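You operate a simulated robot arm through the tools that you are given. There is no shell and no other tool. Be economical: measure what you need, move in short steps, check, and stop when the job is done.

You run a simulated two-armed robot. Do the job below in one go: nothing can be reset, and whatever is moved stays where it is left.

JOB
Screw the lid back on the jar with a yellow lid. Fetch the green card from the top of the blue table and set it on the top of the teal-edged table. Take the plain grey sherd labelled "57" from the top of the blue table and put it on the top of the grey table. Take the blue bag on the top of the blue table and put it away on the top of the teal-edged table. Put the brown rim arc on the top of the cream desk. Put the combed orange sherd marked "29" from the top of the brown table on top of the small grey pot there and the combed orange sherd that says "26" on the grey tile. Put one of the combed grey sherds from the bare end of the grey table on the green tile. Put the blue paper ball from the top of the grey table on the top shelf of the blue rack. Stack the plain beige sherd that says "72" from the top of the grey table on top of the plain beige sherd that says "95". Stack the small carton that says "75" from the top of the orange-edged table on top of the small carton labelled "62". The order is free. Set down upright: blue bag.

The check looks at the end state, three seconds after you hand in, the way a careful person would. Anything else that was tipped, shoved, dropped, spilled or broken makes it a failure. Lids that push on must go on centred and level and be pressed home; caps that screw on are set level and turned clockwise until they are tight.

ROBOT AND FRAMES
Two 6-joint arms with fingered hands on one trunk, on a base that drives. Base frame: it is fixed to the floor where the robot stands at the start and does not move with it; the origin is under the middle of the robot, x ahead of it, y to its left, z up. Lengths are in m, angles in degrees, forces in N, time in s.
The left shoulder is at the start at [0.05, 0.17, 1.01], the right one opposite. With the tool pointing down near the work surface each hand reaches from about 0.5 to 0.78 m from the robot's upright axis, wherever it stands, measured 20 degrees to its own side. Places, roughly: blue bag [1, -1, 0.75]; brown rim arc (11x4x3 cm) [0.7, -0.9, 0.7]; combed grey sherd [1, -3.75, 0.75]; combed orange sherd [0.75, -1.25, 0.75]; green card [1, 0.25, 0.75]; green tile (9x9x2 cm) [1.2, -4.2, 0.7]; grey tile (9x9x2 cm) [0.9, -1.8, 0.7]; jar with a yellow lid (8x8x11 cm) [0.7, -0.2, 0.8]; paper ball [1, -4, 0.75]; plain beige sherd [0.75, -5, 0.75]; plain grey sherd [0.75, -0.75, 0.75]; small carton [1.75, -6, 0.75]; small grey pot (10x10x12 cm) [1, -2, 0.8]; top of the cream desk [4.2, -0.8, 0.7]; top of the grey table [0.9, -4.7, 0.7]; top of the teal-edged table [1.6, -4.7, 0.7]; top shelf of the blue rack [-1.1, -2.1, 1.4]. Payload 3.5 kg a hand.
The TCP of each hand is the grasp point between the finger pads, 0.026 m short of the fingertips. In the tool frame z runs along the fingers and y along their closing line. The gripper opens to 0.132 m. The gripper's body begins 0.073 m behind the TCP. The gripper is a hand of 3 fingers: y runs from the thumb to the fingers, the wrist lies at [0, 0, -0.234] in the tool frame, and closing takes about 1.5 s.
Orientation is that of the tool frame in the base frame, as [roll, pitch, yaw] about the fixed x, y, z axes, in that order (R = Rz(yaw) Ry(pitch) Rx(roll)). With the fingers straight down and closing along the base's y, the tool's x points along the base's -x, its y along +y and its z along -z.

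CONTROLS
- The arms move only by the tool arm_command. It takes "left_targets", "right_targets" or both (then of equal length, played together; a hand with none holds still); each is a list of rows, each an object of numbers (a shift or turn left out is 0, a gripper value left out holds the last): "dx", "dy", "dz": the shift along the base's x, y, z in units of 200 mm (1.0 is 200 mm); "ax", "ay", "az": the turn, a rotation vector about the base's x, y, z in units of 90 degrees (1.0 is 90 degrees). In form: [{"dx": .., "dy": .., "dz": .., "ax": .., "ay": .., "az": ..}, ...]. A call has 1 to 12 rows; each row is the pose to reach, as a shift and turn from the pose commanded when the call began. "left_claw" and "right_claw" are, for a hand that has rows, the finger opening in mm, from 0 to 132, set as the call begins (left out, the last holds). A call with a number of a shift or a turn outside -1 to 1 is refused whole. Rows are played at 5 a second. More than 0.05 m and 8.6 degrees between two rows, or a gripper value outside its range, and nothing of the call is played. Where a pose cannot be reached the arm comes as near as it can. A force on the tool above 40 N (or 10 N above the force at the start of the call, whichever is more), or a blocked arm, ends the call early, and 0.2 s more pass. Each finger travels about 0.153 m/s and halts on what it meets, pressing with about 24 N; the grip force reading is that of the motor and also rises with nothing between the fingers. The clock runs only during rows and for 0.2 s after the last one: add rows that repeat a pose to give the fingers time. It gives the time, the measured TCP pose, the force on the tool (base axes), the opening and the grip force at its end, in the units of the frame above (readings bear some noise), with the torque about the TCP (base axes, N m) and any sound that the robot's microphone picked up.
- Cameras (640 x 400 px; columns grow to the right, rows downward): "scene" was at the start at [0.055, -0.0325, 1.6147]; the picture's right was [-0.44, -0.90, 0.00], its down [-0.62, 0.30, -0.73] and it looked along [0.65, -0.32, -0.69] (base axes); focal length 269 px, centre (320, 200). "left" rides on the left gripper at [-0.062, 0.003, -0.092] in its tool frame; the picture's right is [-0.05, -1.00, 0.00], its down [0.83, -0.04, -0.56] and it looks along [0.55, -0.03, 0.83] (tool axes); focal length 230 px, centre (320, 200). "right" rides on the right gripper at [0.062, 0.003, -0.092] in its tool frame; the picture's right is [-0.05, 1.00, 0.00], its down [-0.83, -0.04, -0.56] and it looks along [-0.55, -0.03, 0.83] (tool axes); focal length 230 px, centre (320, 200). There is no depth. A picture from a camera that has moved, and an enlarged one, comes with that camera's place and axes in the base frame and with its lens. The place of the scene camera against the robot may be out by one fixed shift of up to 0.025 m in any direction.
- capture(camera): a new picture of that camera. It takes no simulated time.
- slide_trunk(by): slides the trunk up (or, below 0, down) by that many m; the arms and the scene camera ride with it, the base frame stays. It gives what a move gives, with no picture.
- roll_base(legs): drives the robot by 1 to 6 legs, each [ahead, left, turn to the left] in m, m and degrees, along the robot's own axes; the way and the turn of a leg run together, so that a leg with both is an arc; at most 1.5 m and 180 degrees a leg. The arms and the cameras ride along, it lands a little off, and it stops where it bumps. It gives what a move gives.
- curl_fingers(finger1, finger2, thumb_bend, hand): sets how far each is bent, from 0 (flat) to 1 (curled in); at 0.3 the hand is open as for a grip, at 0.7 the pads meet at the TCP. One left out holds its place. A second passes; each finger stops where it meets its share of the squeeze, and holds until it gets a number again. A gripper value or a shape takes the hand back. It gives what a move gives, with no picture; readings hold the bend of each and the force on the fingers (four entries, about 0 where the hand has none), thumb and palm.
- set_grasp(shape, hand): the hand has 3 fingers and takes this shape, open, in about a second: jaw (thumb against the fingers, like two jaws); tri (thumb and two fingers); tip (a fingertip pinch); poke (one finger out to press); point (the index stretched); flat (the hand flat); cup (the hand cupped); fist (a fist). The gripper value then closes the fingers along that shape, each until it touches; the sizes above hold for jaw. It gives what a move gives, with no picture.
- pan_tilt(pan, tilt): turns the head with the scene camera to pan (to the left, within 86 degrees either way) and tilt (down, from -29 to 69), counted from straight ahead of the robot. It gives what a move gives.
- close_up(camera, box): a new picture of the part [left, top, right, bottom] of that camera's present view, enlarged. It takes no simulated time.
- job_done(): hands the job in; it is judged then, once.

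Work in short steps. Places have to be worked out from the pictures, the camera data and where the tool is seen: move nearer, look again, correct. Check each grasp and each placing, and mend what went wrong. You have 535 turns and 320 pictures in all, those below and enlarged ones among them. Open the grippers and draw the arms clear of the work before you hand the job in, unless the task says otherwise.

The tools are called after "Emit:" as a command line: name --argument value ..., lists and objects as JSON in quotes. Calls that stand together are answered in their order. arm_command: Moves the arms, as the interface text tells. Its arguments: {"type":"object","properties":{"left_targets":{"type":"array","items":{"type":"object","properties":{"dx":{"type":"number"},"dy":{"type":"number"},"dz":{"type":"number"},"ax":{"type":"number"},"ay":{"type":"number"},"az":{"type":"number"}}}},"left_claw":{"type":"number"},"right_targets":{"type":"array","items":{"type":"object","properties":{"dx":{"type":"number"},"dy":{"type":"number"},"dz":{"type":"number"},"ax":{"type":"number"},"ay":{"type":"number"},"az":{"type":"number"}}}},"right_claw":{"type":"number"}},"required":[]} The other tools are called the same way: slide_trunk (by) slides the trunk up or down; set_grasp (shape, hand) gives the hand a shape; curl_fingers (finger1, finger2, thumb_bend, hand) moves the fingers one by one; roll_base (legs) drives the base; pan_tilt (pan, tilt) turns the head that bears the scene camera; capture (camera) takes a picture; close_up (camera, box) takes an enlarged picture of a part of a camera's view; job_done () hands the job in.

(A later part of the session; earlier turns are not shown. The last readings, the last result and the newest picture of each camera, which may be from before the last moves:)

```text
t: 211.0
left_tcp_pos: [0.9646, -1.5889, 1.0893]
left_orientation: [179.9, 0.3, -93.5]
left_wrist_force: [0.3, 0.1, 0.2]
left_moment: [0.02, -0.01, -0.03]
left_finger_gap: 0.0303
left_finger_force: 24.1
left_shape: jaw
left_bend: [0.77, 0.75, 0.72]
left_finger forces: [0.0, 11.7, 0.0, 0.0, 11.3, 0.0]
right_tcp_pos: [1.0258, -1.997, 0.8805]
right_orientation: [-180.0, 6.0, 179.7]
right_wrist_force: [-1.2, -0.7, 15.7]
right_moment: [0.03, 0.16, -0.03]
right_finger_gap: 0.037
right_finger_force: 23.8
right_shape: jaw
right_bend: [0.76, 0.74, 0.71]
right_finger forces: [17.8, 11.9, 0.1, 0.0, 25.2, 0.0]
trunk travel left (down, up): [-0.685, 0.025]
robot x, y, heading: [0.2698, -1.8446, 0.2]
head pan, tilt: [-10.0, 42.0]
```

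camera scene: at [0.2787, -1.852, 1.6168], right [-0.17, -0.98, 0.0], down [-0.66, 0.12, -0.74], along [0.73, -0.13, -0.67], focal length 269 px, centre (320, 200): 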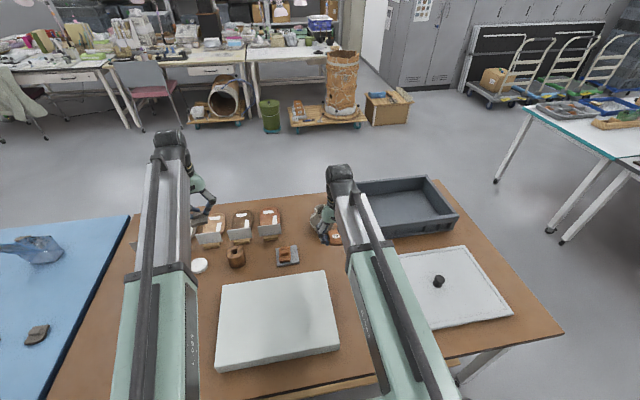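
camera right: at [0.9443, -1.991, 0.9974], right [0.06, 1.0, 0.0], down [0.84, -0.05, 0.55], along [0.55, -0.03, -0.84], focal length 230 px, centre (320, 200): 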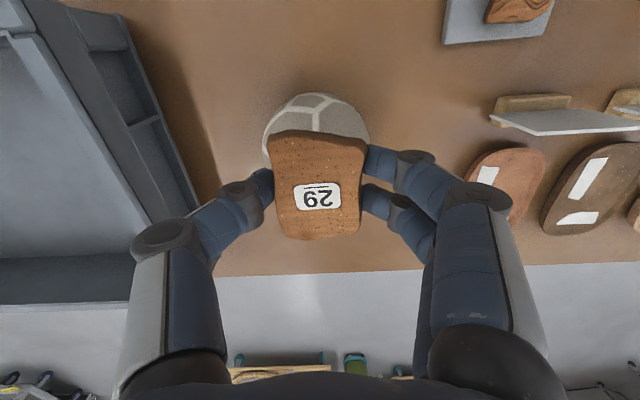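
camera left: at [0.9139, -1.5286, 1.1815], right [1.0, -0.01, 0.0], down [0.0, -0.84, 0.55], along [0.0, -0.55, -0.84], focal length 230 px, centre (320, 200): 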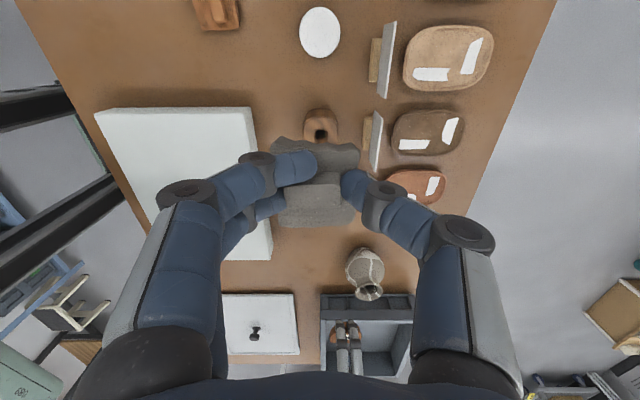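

Contact with ~16 N. I look before releasing.

Emit:
capture --camera "right"

Emit:
close_up --camera "left" --box '[320, 250, 400, 320]'

```text
212 pictures are left
camera right: at [0.9559, -1.9926, 0.9659], right [0.06, 1.0, 0.01], down [0.77, -0.05, 0.64], along [0.64, -0.03, -0.77], focal length 230 px, centre (320, 200)
```

right: 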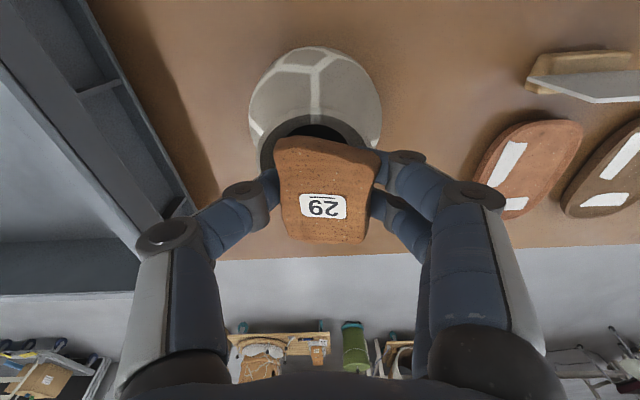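

```text
5.71 times, centred on (360, 285) of left
camera zoom: at [0.9659, -1.5281, 1.1824], right [1.0, -0.01, 0.0], down [-0.01, -0.84, 0.55], along [0.0, -0.55, -0.84], focal length 1315 px, centre (91, -286)
```

zoom: 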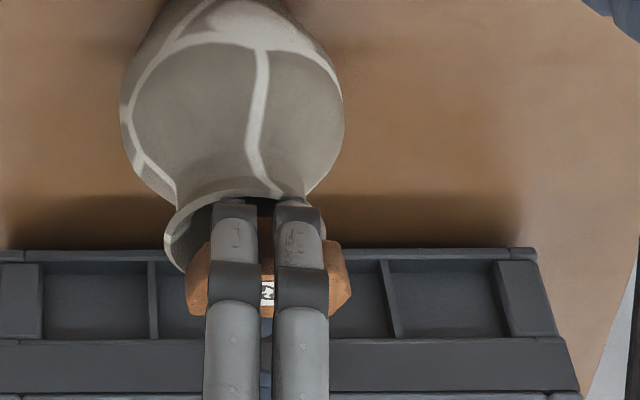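

By both views the sherd is centred on the mouth within a few millimetres. I release gently.

Emit:
arm_command --right_targets '[{"dz": 0.008}, {"dz": 0.008}]'

Emit:
arm_command --right_targets '[{}, {}, {}]' --right_claw 75

Emit:
capture --camera "right"

Emit:
close_up --camera "left" --box '[320, 250, 400, 320]'

```text
t: 211.6
left_tcp_pos: [0.965, -1.588, 1.0884]
left_orientation: [-180.0, 0.3, -93.4]
left_wrist_force: [-0.7, -0.1, -0.9]
left_moment: [-0.02, 0.01, -0.02]
left_finger_gap: 0.0302
left_finger_force: 23.8
left_shape: jaw
left_bend: [0.77, 0.75, 0.72]
left_finger forces: [0.0, 11.7, 0.0, 0.1, 11.2, 0.0]
right_tcp_pos: [1.0264, -1.9957, 0.8809]
right_orientation: [179.9, 5.8, 179.8]
right_wrist_force: [0.5, 0.1, 9.6]
right_moment: [0.02, 0.08, 0.04]
right_finger_gap: 0.0367
right_finger_force: 24.0
right_shape: jaw
right_bend: [0.75, 0.74, 0.71]
right_finger forces: [14.6, 11.9, 0.0, 0.0, 23.4, 0.0]
trunk travel left (down, up): [-0.685, 0.025]
robot x, y, heading: [0.2684, -1.839, 0.2]
head pan, tilt: [-10.0, 42.0]
```

```text
t: 212.4
left_tcp_pos: [0.9657, -1.5882, 1.0885]
left_orientation: [179.9, 0.4, -93.3]
left_wrist_force: [0.5, -0.1, -0.7]
left_moment: [0.03, 0.01, 0.0]
left_finger_gap: 0.0301
left_finger_force: 24.0
left_shape: jaw
left_bend: [0.77, 0.75, 0.72]
left_finger forces: [0.1, 11.6, 0.1, 0.0, 11.2, 0.1]
right_tcp_pos: [1.0256, -1.9961, 0.8816]
right_orientation: [179.9, 5.8, 179.8]
right_wrist_force: [0.1, 0.2, 6.1]
right_moment: [0.29, 0.13, 0.05]
right_finger_gap: 0.0744
right_finger_force: 0.0
right_shape: jaw
right_bend: [0.73, 0.72, 0.7]
right_finger forces: [6.0, 0.2, 0.0, 0.1, 0.0, 0.0]
trunk travel left (down, up): [-0.685, 0.025]
robot x, y, heading: [0.2672, -1.8417, 0.0]
head pan, tilt: [-10.0, 42.0]
```

```text
210 pictures are left
camera right: at [0.9559, -1.9926, 0.9659], right [0.06, 1.0, 0.01], down [0.77, -0.05, 0.64], along [0.64, -0.03, -0.77], focal length 230 px, centre (320, 200)
```

right: 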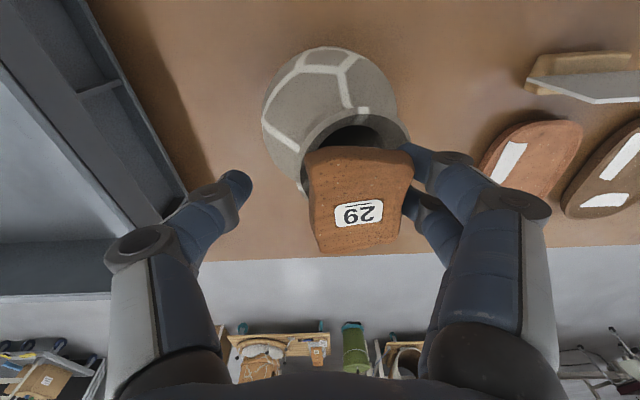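

```text
5.71 times, centred on (360, 285) of left
camera zoom: at [0.9665, -1.5283, 1.1818], right [1.0, -0.01, 0.0], down [-0.01, -0.84, 0.55], along [-0.01, -0.55, -0.84], focal length 1315 px, centre (91, -286)
```

zoom: 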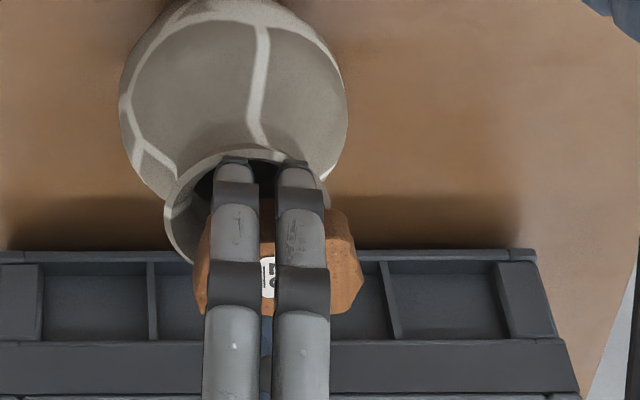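

Opening the fingers pressed on the pot's rim from inside (my fingertips reach below the plate), so the pot leaned slightly. I re-close on the sherd at once.

Emit:
arm_command --right_targets '[{}, {}, {}]' --right_claw 20

Emit:
capture --camera "right"

Emit:
close_up --camera "left" --box '[300, 230, 420, 320]'

```text
t: 213.2
left_tcp_pos: [0.9663, -1.5893, 1.0891]
left_orientation: [179.9, 0.4, -93.5]
left_wrist_force: [-0.1, 1.1, -0.7]
left_moment: [-0.01, 0.02, 0.01]
left_finger_gap: 0.0302
left_finger_force: 23.5
left_shape: jaw
left_bend: [0.77, 0.75, 0.72]
left_finger forces: [0.1, 11.8, 0.0, 0.0, 11.2, 0.0]
right_tcp_pos: [1.0271, -1.9968, 0.8791]
right_orientation: [179.9, 5.8, 179.8]
right_wrist_force: [-1.2, 0.1, -0.3]
right_moment: [-0.04, 0.07, 0.02]
right_finger_gap: 0.0423
right_finger_force: 24.0
right_shape: jaw
right_bend: [0.74, 0.73, 0.7]
right_finger forces: [10.3, 10.4, 0.0, 0.0, 21.2, 0.0]
trunk travel left (down, up): [-0.685, 0.025]
robot x, y, heading: [0.2699, -1.8412, 0.3]
head pan, tilt: [-10.0, 42.0]
```

```text
208 pictures are left
camera right: at [0.9564, -1.9928, 0.9651], right [0.06, 1.0, 0.01], down [0.77, -0.05, 0.64], along [0.64, -0.03, -0.77], focal length 230 px, centre (320, 200)
```

right: 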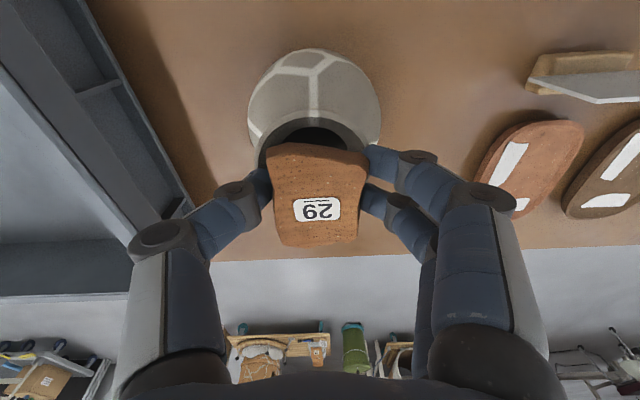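

```text
4.44 times, centred on (360, 275) of left
camera zoom: at [0.9672, -1.5284, 1.1813], right [1.0, -0.01, 0.0], down [-0.01, -0.84, 0.55], along [-0.01, -0.55, -0.84], focal length 1022 px, centre (142, -133)
```

zoom: 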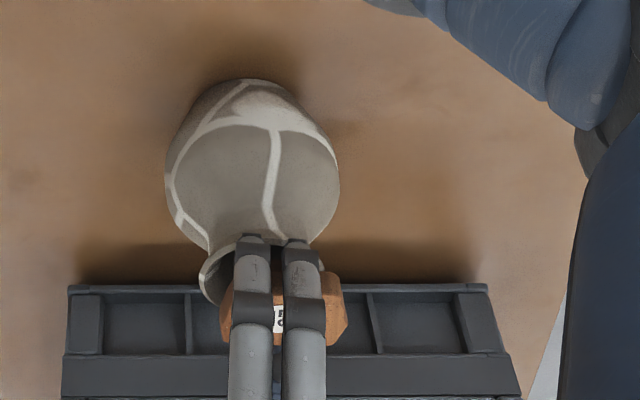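

The pot settled back upright and the sherd is gripped again. I lift straight up to re-grip it higher elsewhere.

Emit:
arm_command --right_targets '[{"dz": 0.04}, {"dz": 0.12}, {"dz": 0.25}, {"dz": 0.45}]'

Emit:
close_up --camera "left" --box '[280, 220, 440, 370]'

Emit:
capture --camera "right"

```text
t: 214.2
left_tcp_pos: [0.9662, -1.588, 1.0888]
left_orientation: [179.9, 0.4, -93.4]
left_wrist_force: [-0.2, 0.5, 0.4]
left_moment: [0.0, -0.02, -0.01]
left_finger_gap: 0.0302
left_finger_force: 24.3
left_shape: jaw
left_bend: [0.77, 0.75, 0.72]
left_finger forces: [0.1, 11.7, 0.0, 0.1, 11.2, 0.1]
right_tcp_pos: [1.0265, -1.996, 0.9709]
right_orientation: [179.8, 5.8, 179.8]
right_wrist_force: [0.4, 0.1, -5.9]
right_moment: [0.01, 0.0, 0.02]
right_finger_gap: 0.0419
right_finger_force: 24.0
right_shape: jaw
right_bend: [0.74, 0.73, 0.7]
right_finger forces: [10.3, 11.1, 0.0, 0.0, 20.8, 0.0]
trunk travel left (down, up): [-0.685, 0.025]
robot x, y, heading: [0.2707, -1.839, 0.4]
head pan, tilt: [-10.0, 42.0]
```

```text
2.67 times, centred on (360, 295) of left
camera zoom: at [0.9671, -1.5282, 1.1814], right [1.0, -0.01, 0.0], down [-0.01, -0.84, 0.55], along [-0.01, -0.55, -0.84], focal length 614 px, centre (213, -53)
```

zoom: 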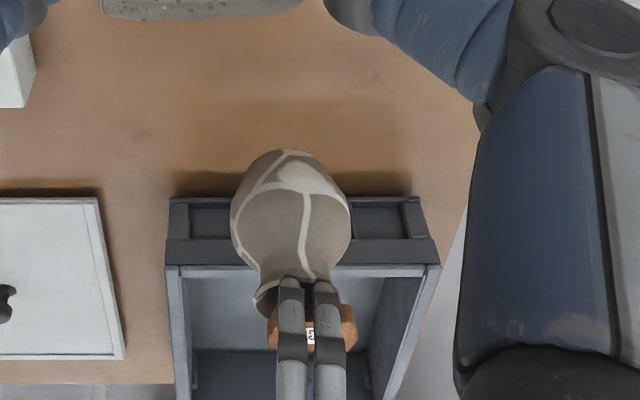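

```text
205 pictures are left
camera right: at [0.9562, -1.9917, 1.0566], right [0.06, 1.0, 0.01], down [0.77, -0.05, 0.64], along [0.64, -0.03, -0.77], focal length 230 px, centre (320, 200)
```

right: 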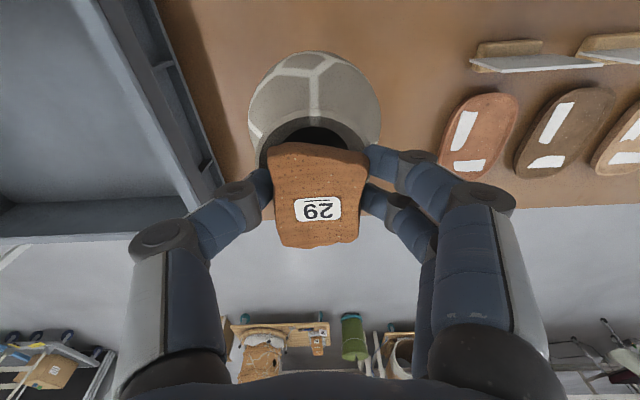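

The pot has come up with the hand (its rim is pinched along with the sherd). I lower it straight back to the table.

Emit:
arm_command --right_targets '[{"dz": -0.15}, {"dz": -0.3}, {"dz": -0.4}, {"dz": -0.44}, {"dz": -0.455}]'

Emit:
close_up --camera "right" --box '[220, 40, 420, 260]'

Emit:
close_up --camera "left" --box '[300, 230, 420, 320]'

```text
t: 215.4
left_tcp_pos: [0.9665, -1.588, 1.0881]
left_orientation: [179.9, 0.4, -93.4]
left_wrist_force: [-0.3, 0.5, -0.7]
left_moment: [0.01, -0.02, -0.01]
left_finger_gap: 0.0302
left_finger_force: 24.1
left_shape: jaw
left_bend: [0.77, 0.75, 0.72]
left_finger forces: [0.0, 11.6, 0.0, 0.1, 11.2, 0.1]
right_tcp_pos: [1.0275, -1.9951, 0.8807]
right_orientation: [179.8, 6.1, 179.9]
right_wrist_force: [2.9, 0.6, 2.6]
right_moment: [0.05, -0.07, 0.01]
right_finger_gap: 0.0415
right_finger_force: 23.7
right_shape: jaw
right_bend: [0.74, 0.73, 0.7]
right_finger forces: [10.8, 11.5, 0.0, 0.0, 21.3, 0.0]
trunk travel left (down, up): [-0.685, 0.025]
robot x, y, heading: [0.2692, -1.8382, 0.1]
head pan, tilt: [-10.0, 42.0]
```

```text
1.82 times, centred on (320, 150) of right
camera zoom: at [0.9572, -1.9927, 0.9658], right [0.06, 1.0, 0.01], down [0.77, -0.05, 0.64], along [0.64, -0.03, -0.77], focal length 418 px, centre (320, 291)
```

zoom: 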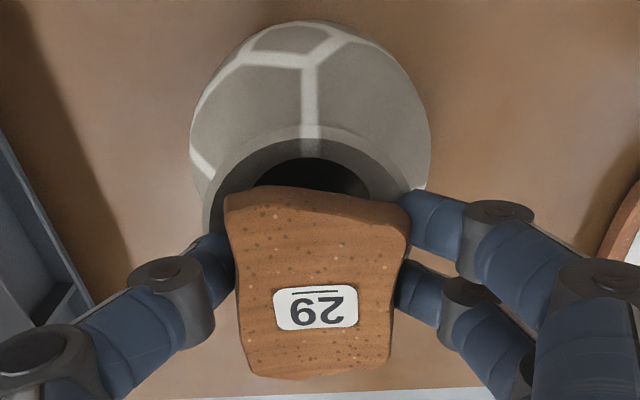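

```text
4.44 times, centred on (360, 275) of left
camera zoom: at [0.9668, -1.5282, 1.1817], right [1.0, -0.01, 0.0], down [-0.01, -0.84, 0.55], along [-0.01, -0.55, -0.84], focal length 1022 px, centre (142, -133)
```

zoom: 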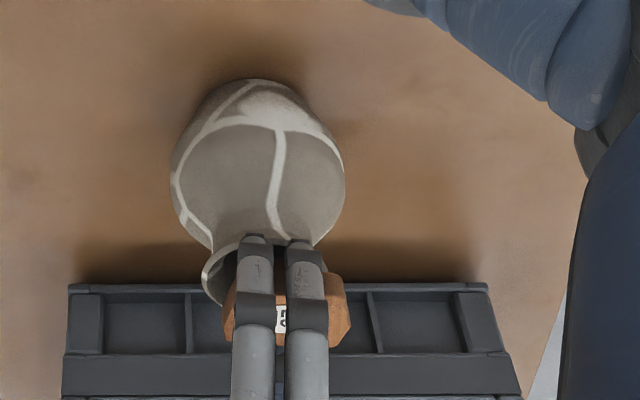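

Pot is back on the table. I open only slightly (to ~52 mm), enough to free sherd and rim, and then rise, checking.

Emit:
arm_command --right_targets '[{}, {}]' --right_claw 52

Emit:
close_up --camera "right" --box '[220, 40, 420, 260]'

```text
t: 216.0
left_tcp_pos: [0.9664, -1.5891, 1.0888]
left_orientation: [179.9, 0.2, -93.3]
left_wrist_force: [1.3, 0.3, -0.8]
left_moment: [0.02, 0.02, 0.01]
left_finger_gap: 0.0304
left_finger_force: 23.6
left_shape: jaw
left_bend: [0.77, 0.75, 0.72]
left_finger forces: [0.1, 11.7, 0.1, 0.1, 11.1, 0.1]
right_tcp_pos: [1.0259, -1.9956, 0.8791]
right_orientation: [179.9, 5.8, 179.8]
right_wrist_force: [0.6, 0.5, 1.0]
right_moment: [-0.02, 0.03, -0.01]
right_finger_gap: 0.0509
right_finger_force: 0.0
right_shape: jaw
right_bend: [0.73, 0.73, 0.7]
right_finger forces: [0.1, 0.0, 0.1, 0.0, 1.0, 0.0]
trunk travel left (down, up): [-0.685, 0.025]
robot x, y, heading: [0.269, -1.8383, 0.1]
head pan, tilt: [-10.0, 42.0]
```

```text
1.82 times, centred on (320, 150) of right
camera zoom: at [0.9565, -1.9926, 0.9647], right [0.06, 1.0, 0.01], down [0.77, -0.05, 0.64], along [0.64, -0.03, -0.77], focal length 418 px, centre (320, 291)
```

zoom: 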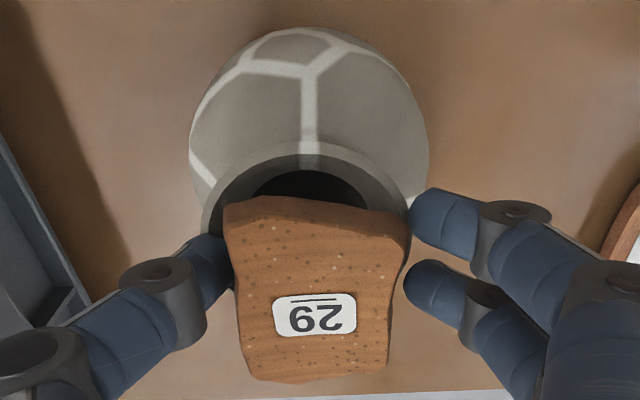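

Forces are nil and the pot is upright with the sherd on it. I rise slowly.

Emit:
arm_command --right_targets '[{"dz": 0.015}, {"dz": 0.03}, {"dz": 0.05}, {"dz": 0.08}]'

Emit:
close_up --camera "right" --box '[220, 40, 420, 260]'

Emit:
close_up --camera "left" --box '[300, 230, 420, 320]'

```text
t: 217.0
left_tcp_pos: [0.9649, -1.5886, 1.088]
left_orientation: [179.8, 0.4, -93.4]
left_wrist_force: [0.4, -0.3, -1.9]
left_moment: [0.03, 0.02, 0.01]
left_finger_gap: 0.0303
left_finger_force: 24.0
left_shape: jaw
left_bend: [0.77, 0.75, 0.72]
left_finger forces: [0.1, 11.8, 0.1, 0.1, 11.2, 0.0]
right_tcp_pos: [1.0262, -1.9963, 0.8939]
right_orientation: [179.8, 5.7, 179.8]
right_wrist_force: [-0.4, 0.3, 0.9]
right_moment: [0.01, -0.03, 0.01]
right_finger_gap: 0.0517
right_finger_force: 0.1
right_shape: jaw
right_bend: [0.73, 0.73, 0.7]
right_finger forces: [0.0, 0.1, 0.1, 0.1, 0.0, 0.0]
trunk travel left (down, up): [-0.685, 0.025]
robot x, y, heading: [0.2703, -1.84, 0.1]
head pan, tilt: [-10.0, 42.0]
```

```text
1.82 times, centred on (320, 150) of right
camera zoom: at [0.9567, -1.9935, 0.9806], right [0.06, 1.0, 0.01], down [0.77, -0.05, 0.64], along [0.64, -0.03, -0.77], focal length 418 px, centre (320, 291)
```

zoom: 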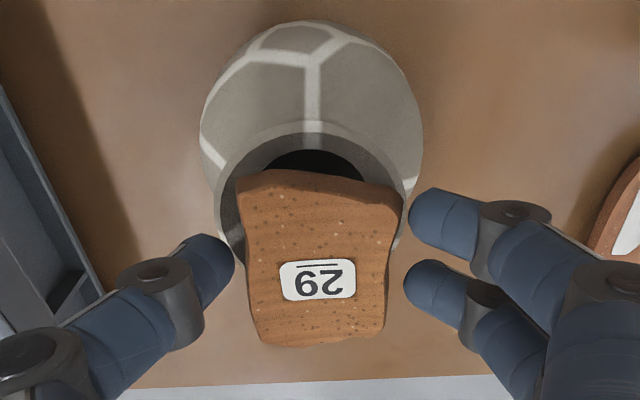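

```text
4.44 times, centred on (360, 275) of left
camera zoom: at [0.967, -1.5283, 1.1815], right [1.0, -0.01, 0.0], down [-0.01, -0.84, 0.55], along [-0.01, -0.55, -0.84], focal length 1022 px, centre (142, -133)
```

zoom: 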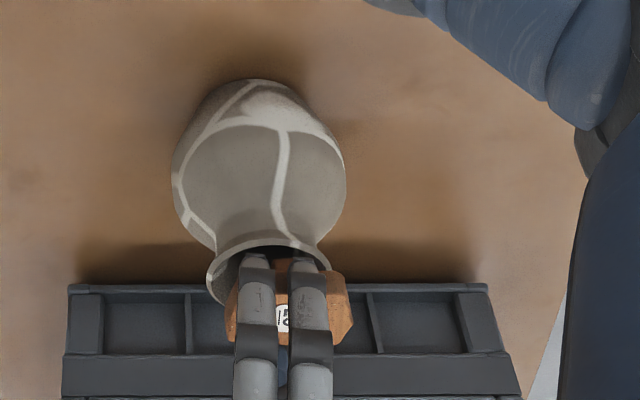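

The hand clears while pot and sherd stay. I rise fully and inspect.

Emit:
arm_command --right_targets '[{"dz": 0.1}, {"dz": 0.25}, {"dz": 0.45}, {"dz": 0.6}, {"dz": 0.6, "ay": 0.035}, {"dz": 0.6, "ay": 0.07}]'

Emit:
close_up --camera "left" --box '[300, 220, 420, 320]'

Emit:
close_up --camera "right" --box '[220, 40, 420, 260]'

```text
t: 218.4
left_tcp_pos: [0.9657, -1.5879, 1.0902]
left_orientation: [179.9, 0.5, -93.4]
left_wrist_force: [-0.4, -0.5, -0.3]
left_moment: [0.0, 0.03, -0.04]
left_finger_gap: 0.0303
left_finger_force: 23.7
left_shape: jaw
left_bend: [0.77, 0.75, 0.72]
left_finger forces: [0.1, 11.8, 0.1, 0.1, 11.3, 0.0]
right_tcp_pos: [1.0115, -1.9976, 1.0132]
right_orientation: [-180.0, -0.4, 179.9]
right_wrist_force: [0.6, -0.5, 0.6]
right_moment: [-0.01, 0.02, 0.0]
right_finger_gap: 0.0518
right_finger_force: 0.0
right_shape: jaw
right_bend: [0.73, 0.73, 0.7]
right_finger forces: [0.0, 0.0, 0.0, 0.1, 0.0, 0.0]
right hand out of reach, approached as far as the arm can: row 6
trunk travel left (down, up): [-0.685, 0.025]
robot x, y, heading: [0.2661, -1.844, 0.1]
head pan, tilt: [-10.0, 42.0]
```

```text
4.00 times, centred on (360, 270) of left
camera zoom: at [0.9669, -1.5283, 1.1815], right [1.0, -0.01, 0.0], down [-0.01, -0.84, 0.55], along [-0.01, -0.55, -0.84], focal length 920 px, centre (160, -80)
```

zoom: 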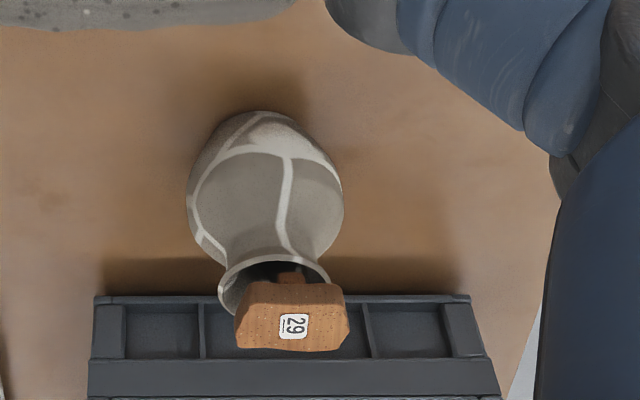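

```text
1.82 times, centred on (320, 150) of right
camera zoom: at [0.9511, -1.9942, 1.1064], right [0.06, 1.0, 0.0], down [0.83, -0.05, 0.55], along [0.55, -0.03, -0.83], focal length 418 px, centre (320, 291)
```

zoom: 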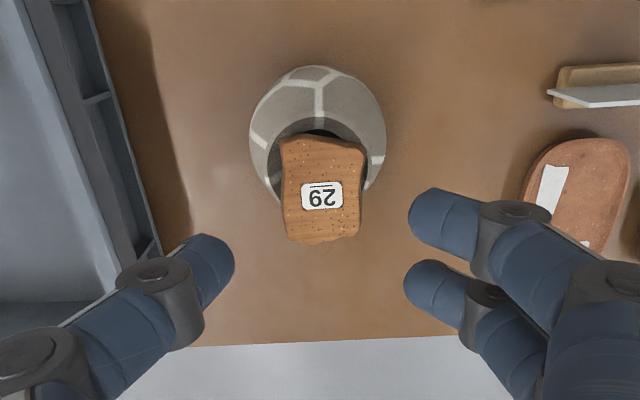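

Sherd 29 sits stably with its block in the mouth. I back out, restore the left hand and trunk, and look south toward the grey table.

Emit:
roll_base --legs '[[-0.32, 0, 0]]'

Emit:
arm_command --left_targets '[{"az": -0.08}, {"az": -0.16}, {"az": -0.24}, {"az": -0.32}, {"az": -0.4}, {"az": -0.48}, {"az": -0.56}, {"az": -0.64}, {"az": -0.72}, {"az": -0.8}, {"az": -0.88}, {"az": -0.96}]' --right_targets '[{"dx": -0.1}, {"dx": -0.2}, {"dx": -0.3}, {"dx": -0.4}, {"dx": -0.5}, {"dx": -0.5}, {"dx": -0.5}, {"dx": -0.5}, {"dx": -0.5}, {"dx": -0.5}, {"dx": -0.5}, {"dx": -0.5}]'

Emit:
slide_trunk --by -0.06

Emit:
pan_tilt --pan -65 --tilt 28

Emit:
capture --camera "scene"

```text
t: 220.5
left_tcp_pos: [0.6488, -1.5907, 1.0904]
left_orientation: [179.8, 0.4, -93.7]
left_wrist_force: [0.4, 0.2, -0.5]
left_moment: [0.0, -0.02, -0.01]
left_finger_gap: 0.0299
left_finger_force: 24.2
left_shape: jaw
left_bend: [0.77, 0.75, 0.72]
left_finger forces: [0.0, 11.7, 0.0, 0.1, 11.2, 0.0]
right_tcp_pos: [0.6919, -2.0009, 1.0143]
right_orientation: [-180.0, -0.2, 179.5]
right_wrist_force: [-0.4, -0.8, -0.6]
right_moment: [0.0, -0.02, -0.04]
right_finger_gap: 0.0516
right_finger_force: 0.1
right_shape: jaw
right_bend: [0.73, 0.73, 0.7]
right_finger forces: [0.1, 0.1, 0.0, 0.0, 0.1, 0.1]
trunk travel left (down, up): [-0.685, 0.025]
robot x, y, heading: [-0.0464, -1.8386, -0.2]
head pan, tilt: [-10.0, 42.0]
```

```text
t: 223.1
left_tcp_pos: [0.6497, -1.5917, 1.0887]
left_orientation: [179.9, 0.4, 179.8]
left_wrist_force: [0.1, 0.0, -1.2]
left_moment: [0.02, 0.02, 0.05]
left_finger_gap: 0.0302
left_finger_force: 24.1
left_shape: jaw
left_bend: [0.77, 0.75, 0.72]
left_finger forces: [0.1, 11.7, 0.1, 0.0, 11.2, 0.0]
right_tcp_pos: [0.5942, -2.0025, 1.0138]
right_orientation: [-180.0, -0.4, 179.6]
right_wrist_force: [0.0, -0.1, -0.5]
right_moment: [-0.04, -0.06, 0.0]
right_finger_gap: 0.0515
right_finger_force: 0.0
right_shape: jaw
right_bend: [0.73, 0.73, 0.7]
right_finger forces: [0.0, 0.1, 0.0, 0.0, 0.1, 0.1]
trunk travel left (down, up): [-0.685, 0.025]
robot x, y, heading: [-0.0496, -1.8436, -0.1]
head pan, tilt: [-10.0, 42.0]
```

```text
t: 224.1
left_tcp_pos: [0.6484, -1.5911, 1.0279]
left_orientation: [179.9, 0.4, 179.9]
left_wrist_force: [1.0, -0.2, 0.6]
left_moment: [0.0, -0.06, -0.01]
left_finger_gap: 0.0303
left_finger_force: 23.9
left_shape: jaw
left_bend: [0.77, 0.75, 0.72]
left_finger forces: [0.0, 11.6, 0.0, 0.0, 11.2, 0.0]
right_tcp_pos: [0.5947, -2.0009, 0.9543]
right_orientation: [180.0, -0.3, 179.5]
right_wrist_force: [-0.6, 0.8, -0.2]
right_moment: [0.0, -0.02, 0.02]
right_finger_gap: 0.0514
right_finger_force: 0.0
right_shape: jaw
right_bend: [0.73, 0.73, 0.7]
right_finger forces: [0.1, 0.1, 0.1, 0.0, 0.0, 0.0]
trunk travel left (down, up): [-0.625, 0.085]
robot x, y, heading: [-0.0481, -1.8406, -0.1]
head pan, tilt: [-10.0, 42.0]
```

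```text
t: 225.3
left_tcp_pos: [0.6488, -1.5916, 1.0279]
left_orientation: [179.9, 0.3, 180.0]
left_wrist_force: [-0.3, 0.0, 0.0]
left_moment: [0.01, 0.03, 0.02]
left_finger_gap: 0.0303
left_finger_force: 23.8
left_shape: jaw
left_bend: [0.77, 0.75, 0.72]
left_finger forces: [0.0, 11.6, 0.0, 0.0, 11.3, 0.0]
right_tcp_pos: [0.5938, -2.0003, 0.9542]
right_orientation: [-180.0, -0.4, 179.5]
right_wrist_force: [0.5, 0.8, 0.2]
right_moment: [-0.04, 0.0, -0.03]
right_finger_gap: 0.0513
right_finger_force: 0.0
right_shape: jaw
right_bend: [0.73, 0.73, 0.7]
right_finger forces: [0.1, 0.1, 0.1, 0.0, 0.0, 0.0]
trunk travel left (down, up): [-0.625, 0.085]
robot x, y, heading: [-0.0491, -1.8431, -0.1]
head pan, tilt: [-65.0, 28.0]
```

```text
197 pictures are left
camera scene: at [-0.0301, -1.9199, 1.6383], right [-0.91, -0.42, 0.0], down [-0.2, 0.43, -0.88], along [0.37, -0.8, -0.47], focal length 269 px, centre (320, 200)
```

scene: 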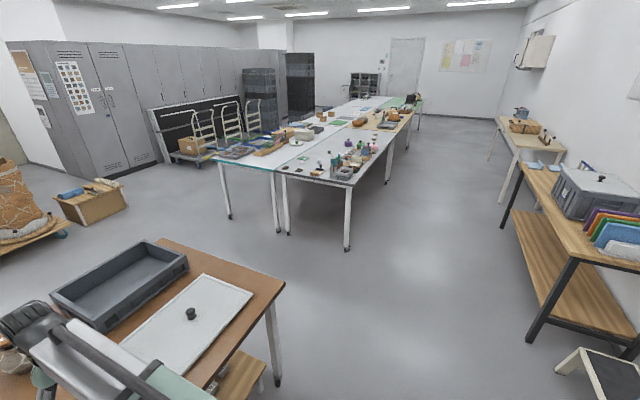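

The grey table spans x≈0.53–1.16 from y≈-3.73 on, with the teal-edged one behind it (x up to ≈1.97). I drive along to its near end.

Emit:
roll_base --legs '[[0, -1.5, 0], [0, -0.5, 0]]'

Emit:
pan_tilt --pan -12 --tilt 45

Emit:
capture --camera "scene"

Emit:
pan_tilt --pan -50 --tilt 35

Emit:
capture --camera "scene"

```text
t: 235.3
left_tcp_pos: [0.6102, -3.599, 1.0287]
left_orientation: [179.9, 0.3, 178.6]
left_wrist_force: [0.0, 0.2, -0.9]
left_moment: [-0.01, 0.0, 0.01]
left_finger_gap: 0.03
left_finger_force: 23.6
left_shape: jaw
left_bend: [0.77, 0.75, 0.72]
left_finger forces: [0.0, 11.6, 0.0, 0.1, 11.2, 0.0]
right_tcp_pos: [0.5467, -4.0063, 0.9533]
right_orientation: [179.9, -0.2, 178.3]
right_wrist_force: [-0.8, 0.7, 0.1]
right_moment: [0.0, 0.01, 0.0]
right_finger_gap: 0.0518
right_finger_force: 0.0
right_shape: jaw
right_bend: [0.73, 0.73, 0.7]
right_finger forces: [0.0, 0.1, 0.0, 0.1, 0.0, 0.0]
trunk travel left (down, up): [-0.625, 0.085]
robot x, y, heading: [-0.094, -3.8306, -1.2]
head pan, tilt: [-65.0, 28.0]
```

```text
t: 236.5
left_tcp_pos: [0.6115, -3.5991, 1.0287]
left_orientation: [179.9, 0.5, 178.7]
left_wrist_force: [-0.4, -0.3, 0.0]
left_moment: [-0.01, 0.0, -0.01]
left_finger_gap: 0.03
left_finger_force: 23.8
left_shape: jaw
left_bend: [0.77, 0.75, 0.72]
left_finger forces: [0.0, 11.6, 0.1, 0.0, 11.2, 0.0]
right_tcp_pos: [0.5479, -4.0069, 0.953]
right_orientation: [180.0, -0.3, 178.3]
right_wrist_force: [-0.1, 0.4, 0.3]
right_moment: [0.02, -0.01, 0.03]
right_finger_gap: 0.0514
right_finger_force: 0.0
right_shape: jaw
right_bend: [0.73, 0.73, 0.7]
right_finger forces: [0.0, 0.0, 0.0, 0.0, 0.0, 0.0]
trunk travel left (down, up): [-0.625, 0.085]
robot x, y, heading: [-0.0887, -3.8336, -1.4]
head pan, tilt: [-12.0, 45.0]
```

```text
196 pictures are left
camera scene: at [-0.0324, -3.8471, 1.6126], right [-0.23, -0.97, 0.0], down [-0.69, 0.16, -0.71], along [0.69, -0.16, -0.71], focal length 269 px, centre (320, 200)
```

scene: 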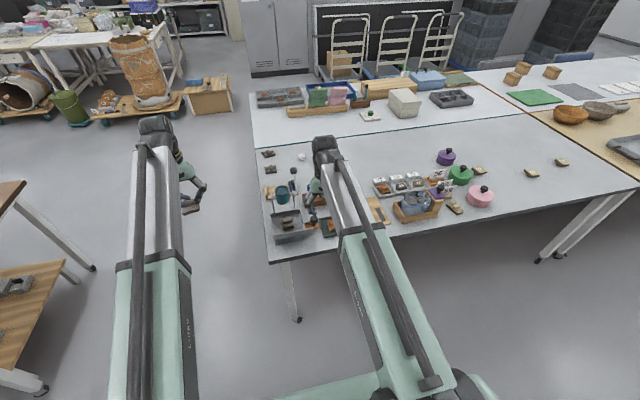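

```text
t: 237.5
left_tcp_pos: [0.6117, -3.598, 1.0281]
left_orientation: [179.9, 0.4, 178.7]
left_wrist_force: [-1.4, 0.3, -0.1]
left_moment: [0.05, -0.02, 0.0]
left_finger_gap: 0.0302
left_finger_force: 24.0
left_shape: jaw
left_bend: [0.77, 0.75, 0.72]
left_finger forces: [0.1, 11.6, 0.1, 0.0, 11.0, 0.0]
right_tcp_pos: [0.5479, -4.0071, 0.9529]
right_orientation: [179.9, -0.3, 178.2]
right_wrist_force: [0.1, 0.4, -0.3]
right_moment: [-0.01, 0.02, -0.02]
right_finger_gap: 0.0512
right_finger_force: 0.1
right_shape: jaw
right_bend: [0.73, 0.73, 0.7]
right_finger forces: [0.0, 0.0, 0.0, 0.2, 0.1, 0.0]
trunk travel left (down, up): [-0.625, 0.085]
robot x, y, heading: [-0.0925, -3.8332, -1.6]
head pan, tilt: [-50.0, 35.0]
```

```text
195 pictures are left
camera scene: at [-0.0565, -3.8969, 1.6273], right [-0.78, -0.62, 0.0], down [-0.36, 0.45, -0.82], along [0.51, -0.64, -0.57], focal length 269 px, centre (320, 200)
```

scene: 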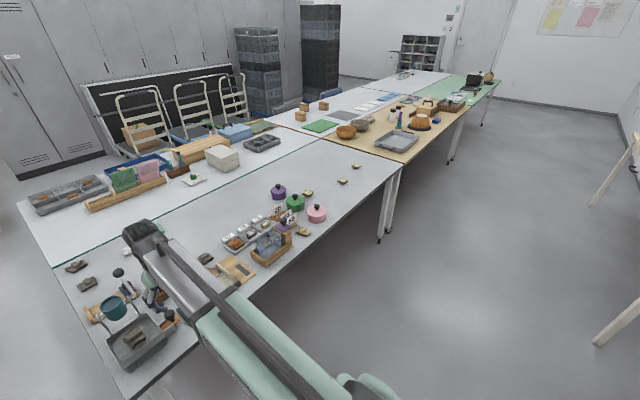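

I zoom in on the grey table from here.

Emit:
close_up --camera "scene" --box '[50, 180, 210, 380]'

Emit:
close_up --camera "scene" --box '[190, 150, 380, 290]'

Emit:
close_up --camera "scene" --box '[260, 60, 480, 170]'

```text
2.00 times, centred on (130, 280) of scene
camera zoom: at [-0.0565, -3.8969, 1.6273], right [-0.78, -0.62, 0.0], down [-0.36, 0.45, -0.82], along [0.51, -0.64, -0.57], focal length 538 px, centre (700, 40)
```

zoom: 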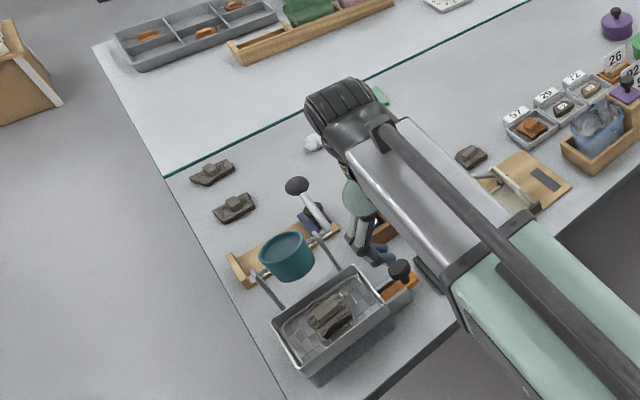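

```text
2.86 times, centred on (285, 220) of scene
camera zoom: at [-0.0565, -3.8969, 1.6273], right [-0.78, -0.62, 0.0], down [-0.36, 0.45, -0.82], along [0.51, -0.64, -0.57], focal length 769 px, centre (420, 143)
```

zoom: 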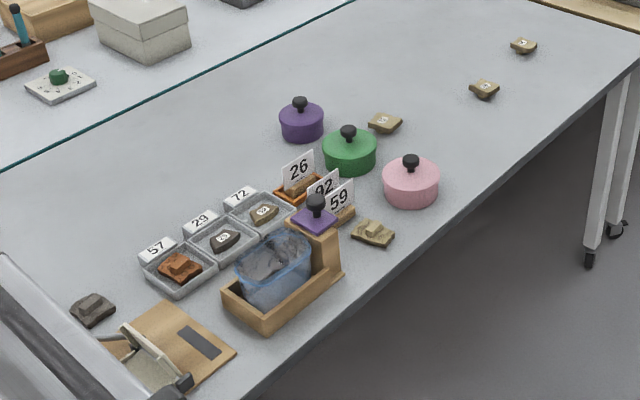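

```text
2.91 times, centred on (370, 115) of scene
camera zoom: at [-0.0565, -3.8969, 1.6273], right [-0.78, -0.62, 0.0], down [-0.36, 0.45, -0.82], along [0.51, -0.64, -0.57], focal length 783 px, centre (174, 447)
```

zoom: 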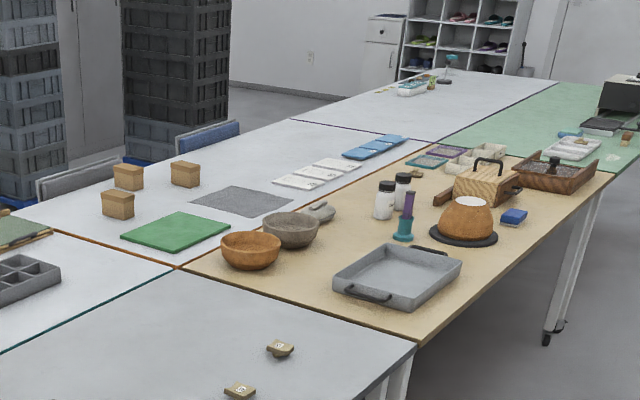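

Now I drive on to face the table's first part squarely and use the hand cameras.

Emit:
roll_base --legs '[[0.1, -0.2, 1.5]]'

Emit:
pan_tilt --pan 0 --tilt 50

Emit:
capture --camera "scene"

Emit:
capture --camera "right"

Emit:
capture --camera "left"

```text
t: 239.2
left_tcp_pos: [0.7022, -3.7834, 1.0274]
left_orientation: [179.8, 0.3, -179.6]
left_wrist_force: [0.0, 0.1, -0.1]
left_moment: [0.02, 0.0, 0.02]
left_finger_gap: 0.0306
left_finger_force: 23.3
left_shape: jaw
left_bend: [0.77, 0.75, 0.72]
left_finger forces: [0.0, 11.7, 0.1, 0.0, 11.1, 0.0]
right_tcp_pos: [0.6482, -4.1932, 0.9541]
right_orientation: [179.9, -0.3, 180.0]
right_wrist_force: [0.4, -0.2, 0.3]
right_moment: [0.04, 0.01, -0.04]
right_finger_gap: 0.0515
right_finger_force: 0.0
right_shape: jaw
right_bend: [0.73, 0.73, 0.7]
right_finger forces: [0.0, 0.1, 0.0, 0.0, 0.0, 0.0]
trunk travel left (down, up): [-0.625, 0.085]
robot x, y, heading: [0.0036, -4.0362, 0.5]
head pan, tilt: [-50.0, 35.0]
```

```text
t: 240.4
left_tcp_pos: [0.7013, -3.7823, 1.0267]
left_orientation: [179.8, 0.5, -179.5]
left_wrist_force: [0.2, -0.2, -0.1]
left_moment: [0.01, 0.0, 0.02]
left_finger_gap: 0.0305
left_finger_force: 24.3
left_shape: jaw
left_bend: [0.77, 0.75, 0.72]
left_finger forces: [0.0, 11.6, 0.0, 0.0, 11.2, 0.0]
right_tcp_pos: [0.6482, -4.1936, 0.9545]
right_orientation: [180.0, -0.4, 179.9]
right_wrist_force: [0.5, 0.0, 0.1]
right_moment: [0.02, 0.0, 0.01]
right_finger_gap: 0.0514
right_finger_force: 0.2
right_shape: jaw
right_bend: [0.73, 0.73, 0.7]
right_finger forces: [0.1, 0.1, 0.0, 0.1, 0.1, 0.1]
trunk travel left (down, up): [-0.625, 0.085]
robot x, y, heading: [0.0033, -4.0405, 0.3]
head pan, tilt: [0.0, 50.0]
```

```text
191 pictures are left
camera scene: at [0.0619, -4.0335, 1.6057], right [0.0, -1.0, 0.0], down [-0.77, 0.0, -0.64], along [0.64, 0.0, -0.77], focal length 269 px, centre (320, 200)
```

scene: 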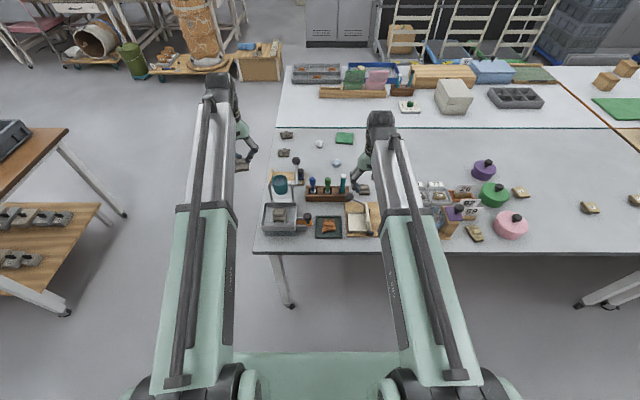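

```text
190 pictures are left
camera right: at [0.5879, -4.189, 1.0464], right [0.05, 1.0, 0.0], down [0.83, -0.04, 0.55], along [0.55, -0.03, -0.83], focal length 230 px, centre (320, 200)
```

right: 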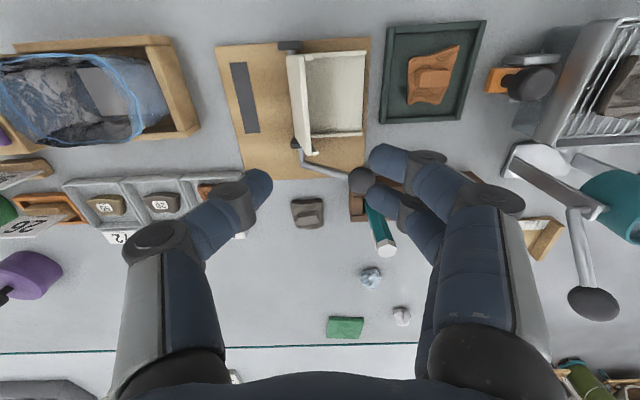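

```text
189 pictures are left
camera left: at [0.7618, -3.7796, 1.1213], right [0.06, -1.0, 0.0], down [-0.83, -0.05, 0.55], along [-0.55, -0.03, -0.84], focal length 230 px, centre (320, 200)
```

left: 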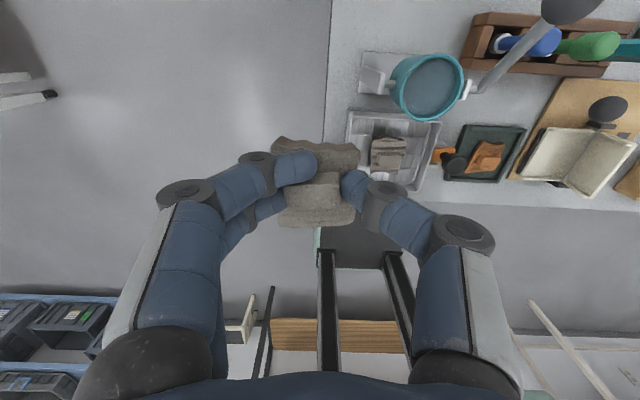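

I now know: blue paper ball ≈(0.99,-4.11), green tile ≈(1.19,-4.16), combed grey sherds ≈(1.07,-3.86) and (1.21,-3.86); beige sherds further on. First I go set sherd 57 down on a free spot of the grey table near (0.95,-4.42).

Emit:
roll_base --legs '[[0, -0.56, 0], [0.2, 0, 0]]'

Emit:
capture --camera "scene"

Emit:
capture --camera "left"

Emit:
capture --camera "right"

```text
t: 244.8
left_tcp_pos: [0.9061, -4.3499, 1.0273]
left_orientation: [180.0, 0.3, 179.6]
left_wrist_force: [-0.1, 1.1, -0.6]
left_moment: [-0.01, 0.04, -0.02]
left_finger_gap: 0.0301
left_finger_force: 24.6
left_shape: jaw
left_bend: [0.77, 0.75, 0.72]
left_finger forces: [0.1, 11.6, 0.0, 0.0, 11.3, 0.0]
right_tcp_pos: [0.8494, -4.7589, 0.9533]
right_orientation: [179.9, -0.3, 179.5]
right_wrist_force: [0.3, 0.0, -0.2]
right_moment: [-0.04, -0.02, -0.01]
right_finger_gap: 0.0518
right_finger_force: 0.1
right_shape: jaw
right_bend: [0.73, 0.73, 0.7]
right_finger forces: [0.0, 0.0, 0.0, 0.1, 0.0, 0.1]
trunk travel left (down, up): [-0.625, 0.085]
robot x, y, heading: [0.2044, -4.5988, -0.4]
head pan, tilt: [0.0, 50.0]
```

```text
188 pictures are left
camera scene: at [0.2654, -4.594, 1.6056], right [-0.01, -1.0, 0.0], down [-0.77, 0.0, -0.64], along [0.64, 0.0, -0.77], focal length 269 px, centre (320, 200)
```

scene: 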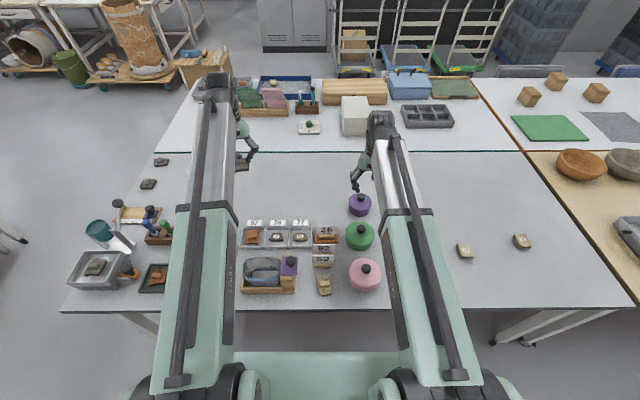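

```text
187 pictures are left
camera left: at [0.9676, -4.3481, 1.1204], right [0.05, -1.0, 0.0], down [-0.83, -0.04, 0.55], along [-0.55, -0.02, -0.83], focal length 230 px, centre (320, 200)
```

left: 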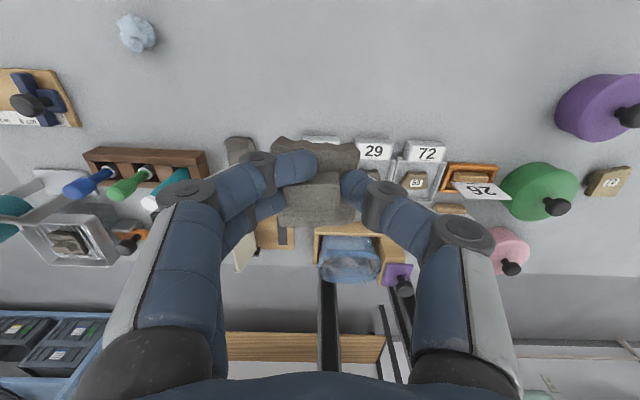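

```text
186 pictures are left
camera right: at [0.7891, -4.7556, 1.0457], right [0.06, 1.0, 0.0], down [0.83, -0.05, 0.55], along [0.55, -0.03, -0.83], focal length 230 px, centre (320, 200)
```

right: 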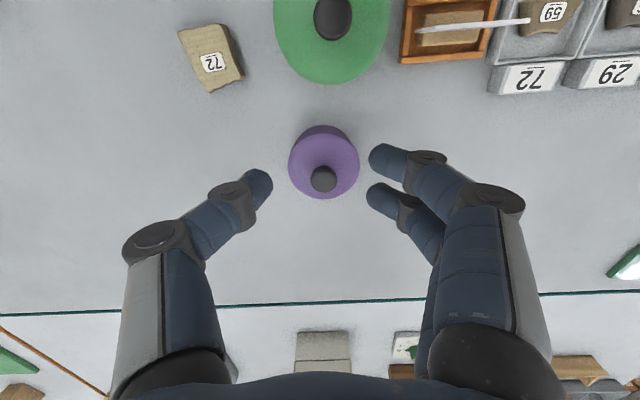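

Beige "72" lies label-up near (0.83,-4.9). I move 8 cm ahead and lower sherd 57 at the free spot near (0.97,-4.42).

Emit:
roll_base --legs '[[0.08, 0, 0.4]]'

Emit:
arm_command --left_targets '[{"dx": -0.05, "dy": -0.2}, {"dx": -0.1, "dy": -0.35, "dz": -0.1}, {"dx": -0.1, "dy": -0.35, "dz": -0.3}, {"dx": -0.1, "dy": -0.35, "dz": -0.5}, {"dx": -0.1, "dy": -0.35, "dz": -0.7}, {"dx": -0.1, "dy": -0.35, "dz": -0.9}, {"dx": -0.1, "dy": -0.35, "dz": -1.0}]'

Emit:
capture --camera "left"

```text
t: 245.9
left_tcp_pos: [0.9853, -4.346, 1.0269]
left_orientation: [179.9, 0.3, -179.8]
left_wrist_force: [0.0, 0.1, -0.8]
left_moment: [0.0, 0.0, 0.0]
left_finger_gap: 0.0302
left_finger_force: 24.2
left_shape: jaw
left_bend: [0.77, 0.75, 0.72]
left_finger forces: [0.1, 11.6, 0.1, 0.1, 11.1, 0.1]
right_tcp_pos: [0.9316, -4.7569, 0.9539]
right_orientation: [180.0, -0.4, 179.8]
right_wrist_force: [-0.2, -0.3, -0.2]
right_moment: [-0.02, 0.0, 0.01]
right_finger_gap: 0.0514
right_finger_force: 0.1
right_shape: jaw
right_bend: [0.73, 0.73, 0.7]
right_finger forces: [0.0, 0.0, 0.0, 0.1, 0.0, 0.1]
trunk travel left (down, up): [-0.625, 0.085]
robot x, y, heading: [0.2842, -4.5964, 0.0]
head pan, tilt: [0.0, 50.0]
```

```text
t: 247.5
left_tcp_pos: [0.9641, -4.4159, 0.8293]
left_orientation: [180.0, 0.4, -179.9]
left_wrist_force: [0.4, -0.8, -1.1]
left_moment: [0.02, 0.01, 0.01]
left_finger_gap: 0.0301
left_finger_force: 23.9
left_shape: jaw
left_bend: [0.77, 0.75, 0.72]
left_finger forces: [0.0, 11.5, 0.0, 0.0, 11.1, 0.1]
right_tcp_pos: [0.9299, -4.7556, 0.9529]
right_orientation: [180.0, -0.3, 179.7]
right_wrist_force: [0.1, -0.5, 0.0]
right_moment: [0.05, 0.0, 0.0]
right_finger_gap: 0.0518
right_finger_force: 0.1
right_shape: jaw
right_bend: [0.73, 0.73, 0.7]
right_finger forces: [0.0, 0.1, 0.0, 0.1, 0.0, 0.0]
trunk travel left (down, up): [-0.625, 0.085]
robot x, y, heading: [0.2857, -4.5956, 0.3]
head pan, tilt: [0.0, 50.0]
```

```text
185 pictures are left
camera left: at [1.0251, -4.4139, 0.9224], right [0.05, -1.0, 0.0], down [-0.83, -0.05, 0.55], along [-0.55, -0.03, -0.84], focal length 230 px, centre (320, 200)
```

left: 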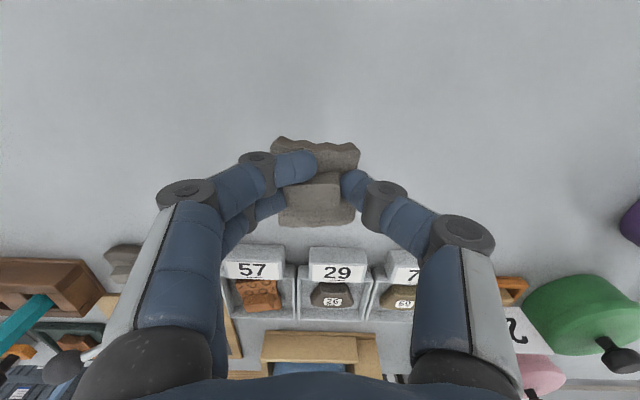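

Clear of the trays. I descend slowly until the sherd touches the table.

Emit:
arm_command --left_targets '[{"dz": -0.1}, {"dz": -0.15}, {"dz": -0.19}, {"dz": -0.21}, {"dz": -0.23}, {"dz": -0.25}, {"dz": -0.27}, {"dz": -0.29}]'

```text
t: 249.3
left_tcp_pos: [0.963, -4.4164, 0.7751]
left_orientation: [179.8, 0.7, -180.0]
left_wrist_force: [3.6, 0.9, 33.9]
left_moment: [0.39, 0.28, -0.12]
left_finger_gap: 0.0328
left_finger_force: 23.6
left_shape: jaw
left_bend: [0.77, 0.77, 0.72]
left_finger forces: [2.2, 29.3, 0.1, 0.1, 20.2, 0.0]
right_tcp_pos: [0.9282, -4.7555, 0.9571]
right_orientation: [179.9, -0.1, 179.7]
right_wrist_force: [-0.1, -0.8, 0.0]
right_moment: [-0.04, -0.01, -0.03]
right_finger_gap: 0.0513
right_finger_force: 0.1
right_shape: jaw
right_bend: [0.73, 0.73, 0.7]
right_finger forces: [0.0, 0.0, 0.0, 0.1, 0.1, 0.0]
trunk travel left (down, up): [-0.625, 0.085]
robot x, y, heading: [0.2837, -4.5989, -0.0]
head pan, tilt: [0.0, 50.0]
```

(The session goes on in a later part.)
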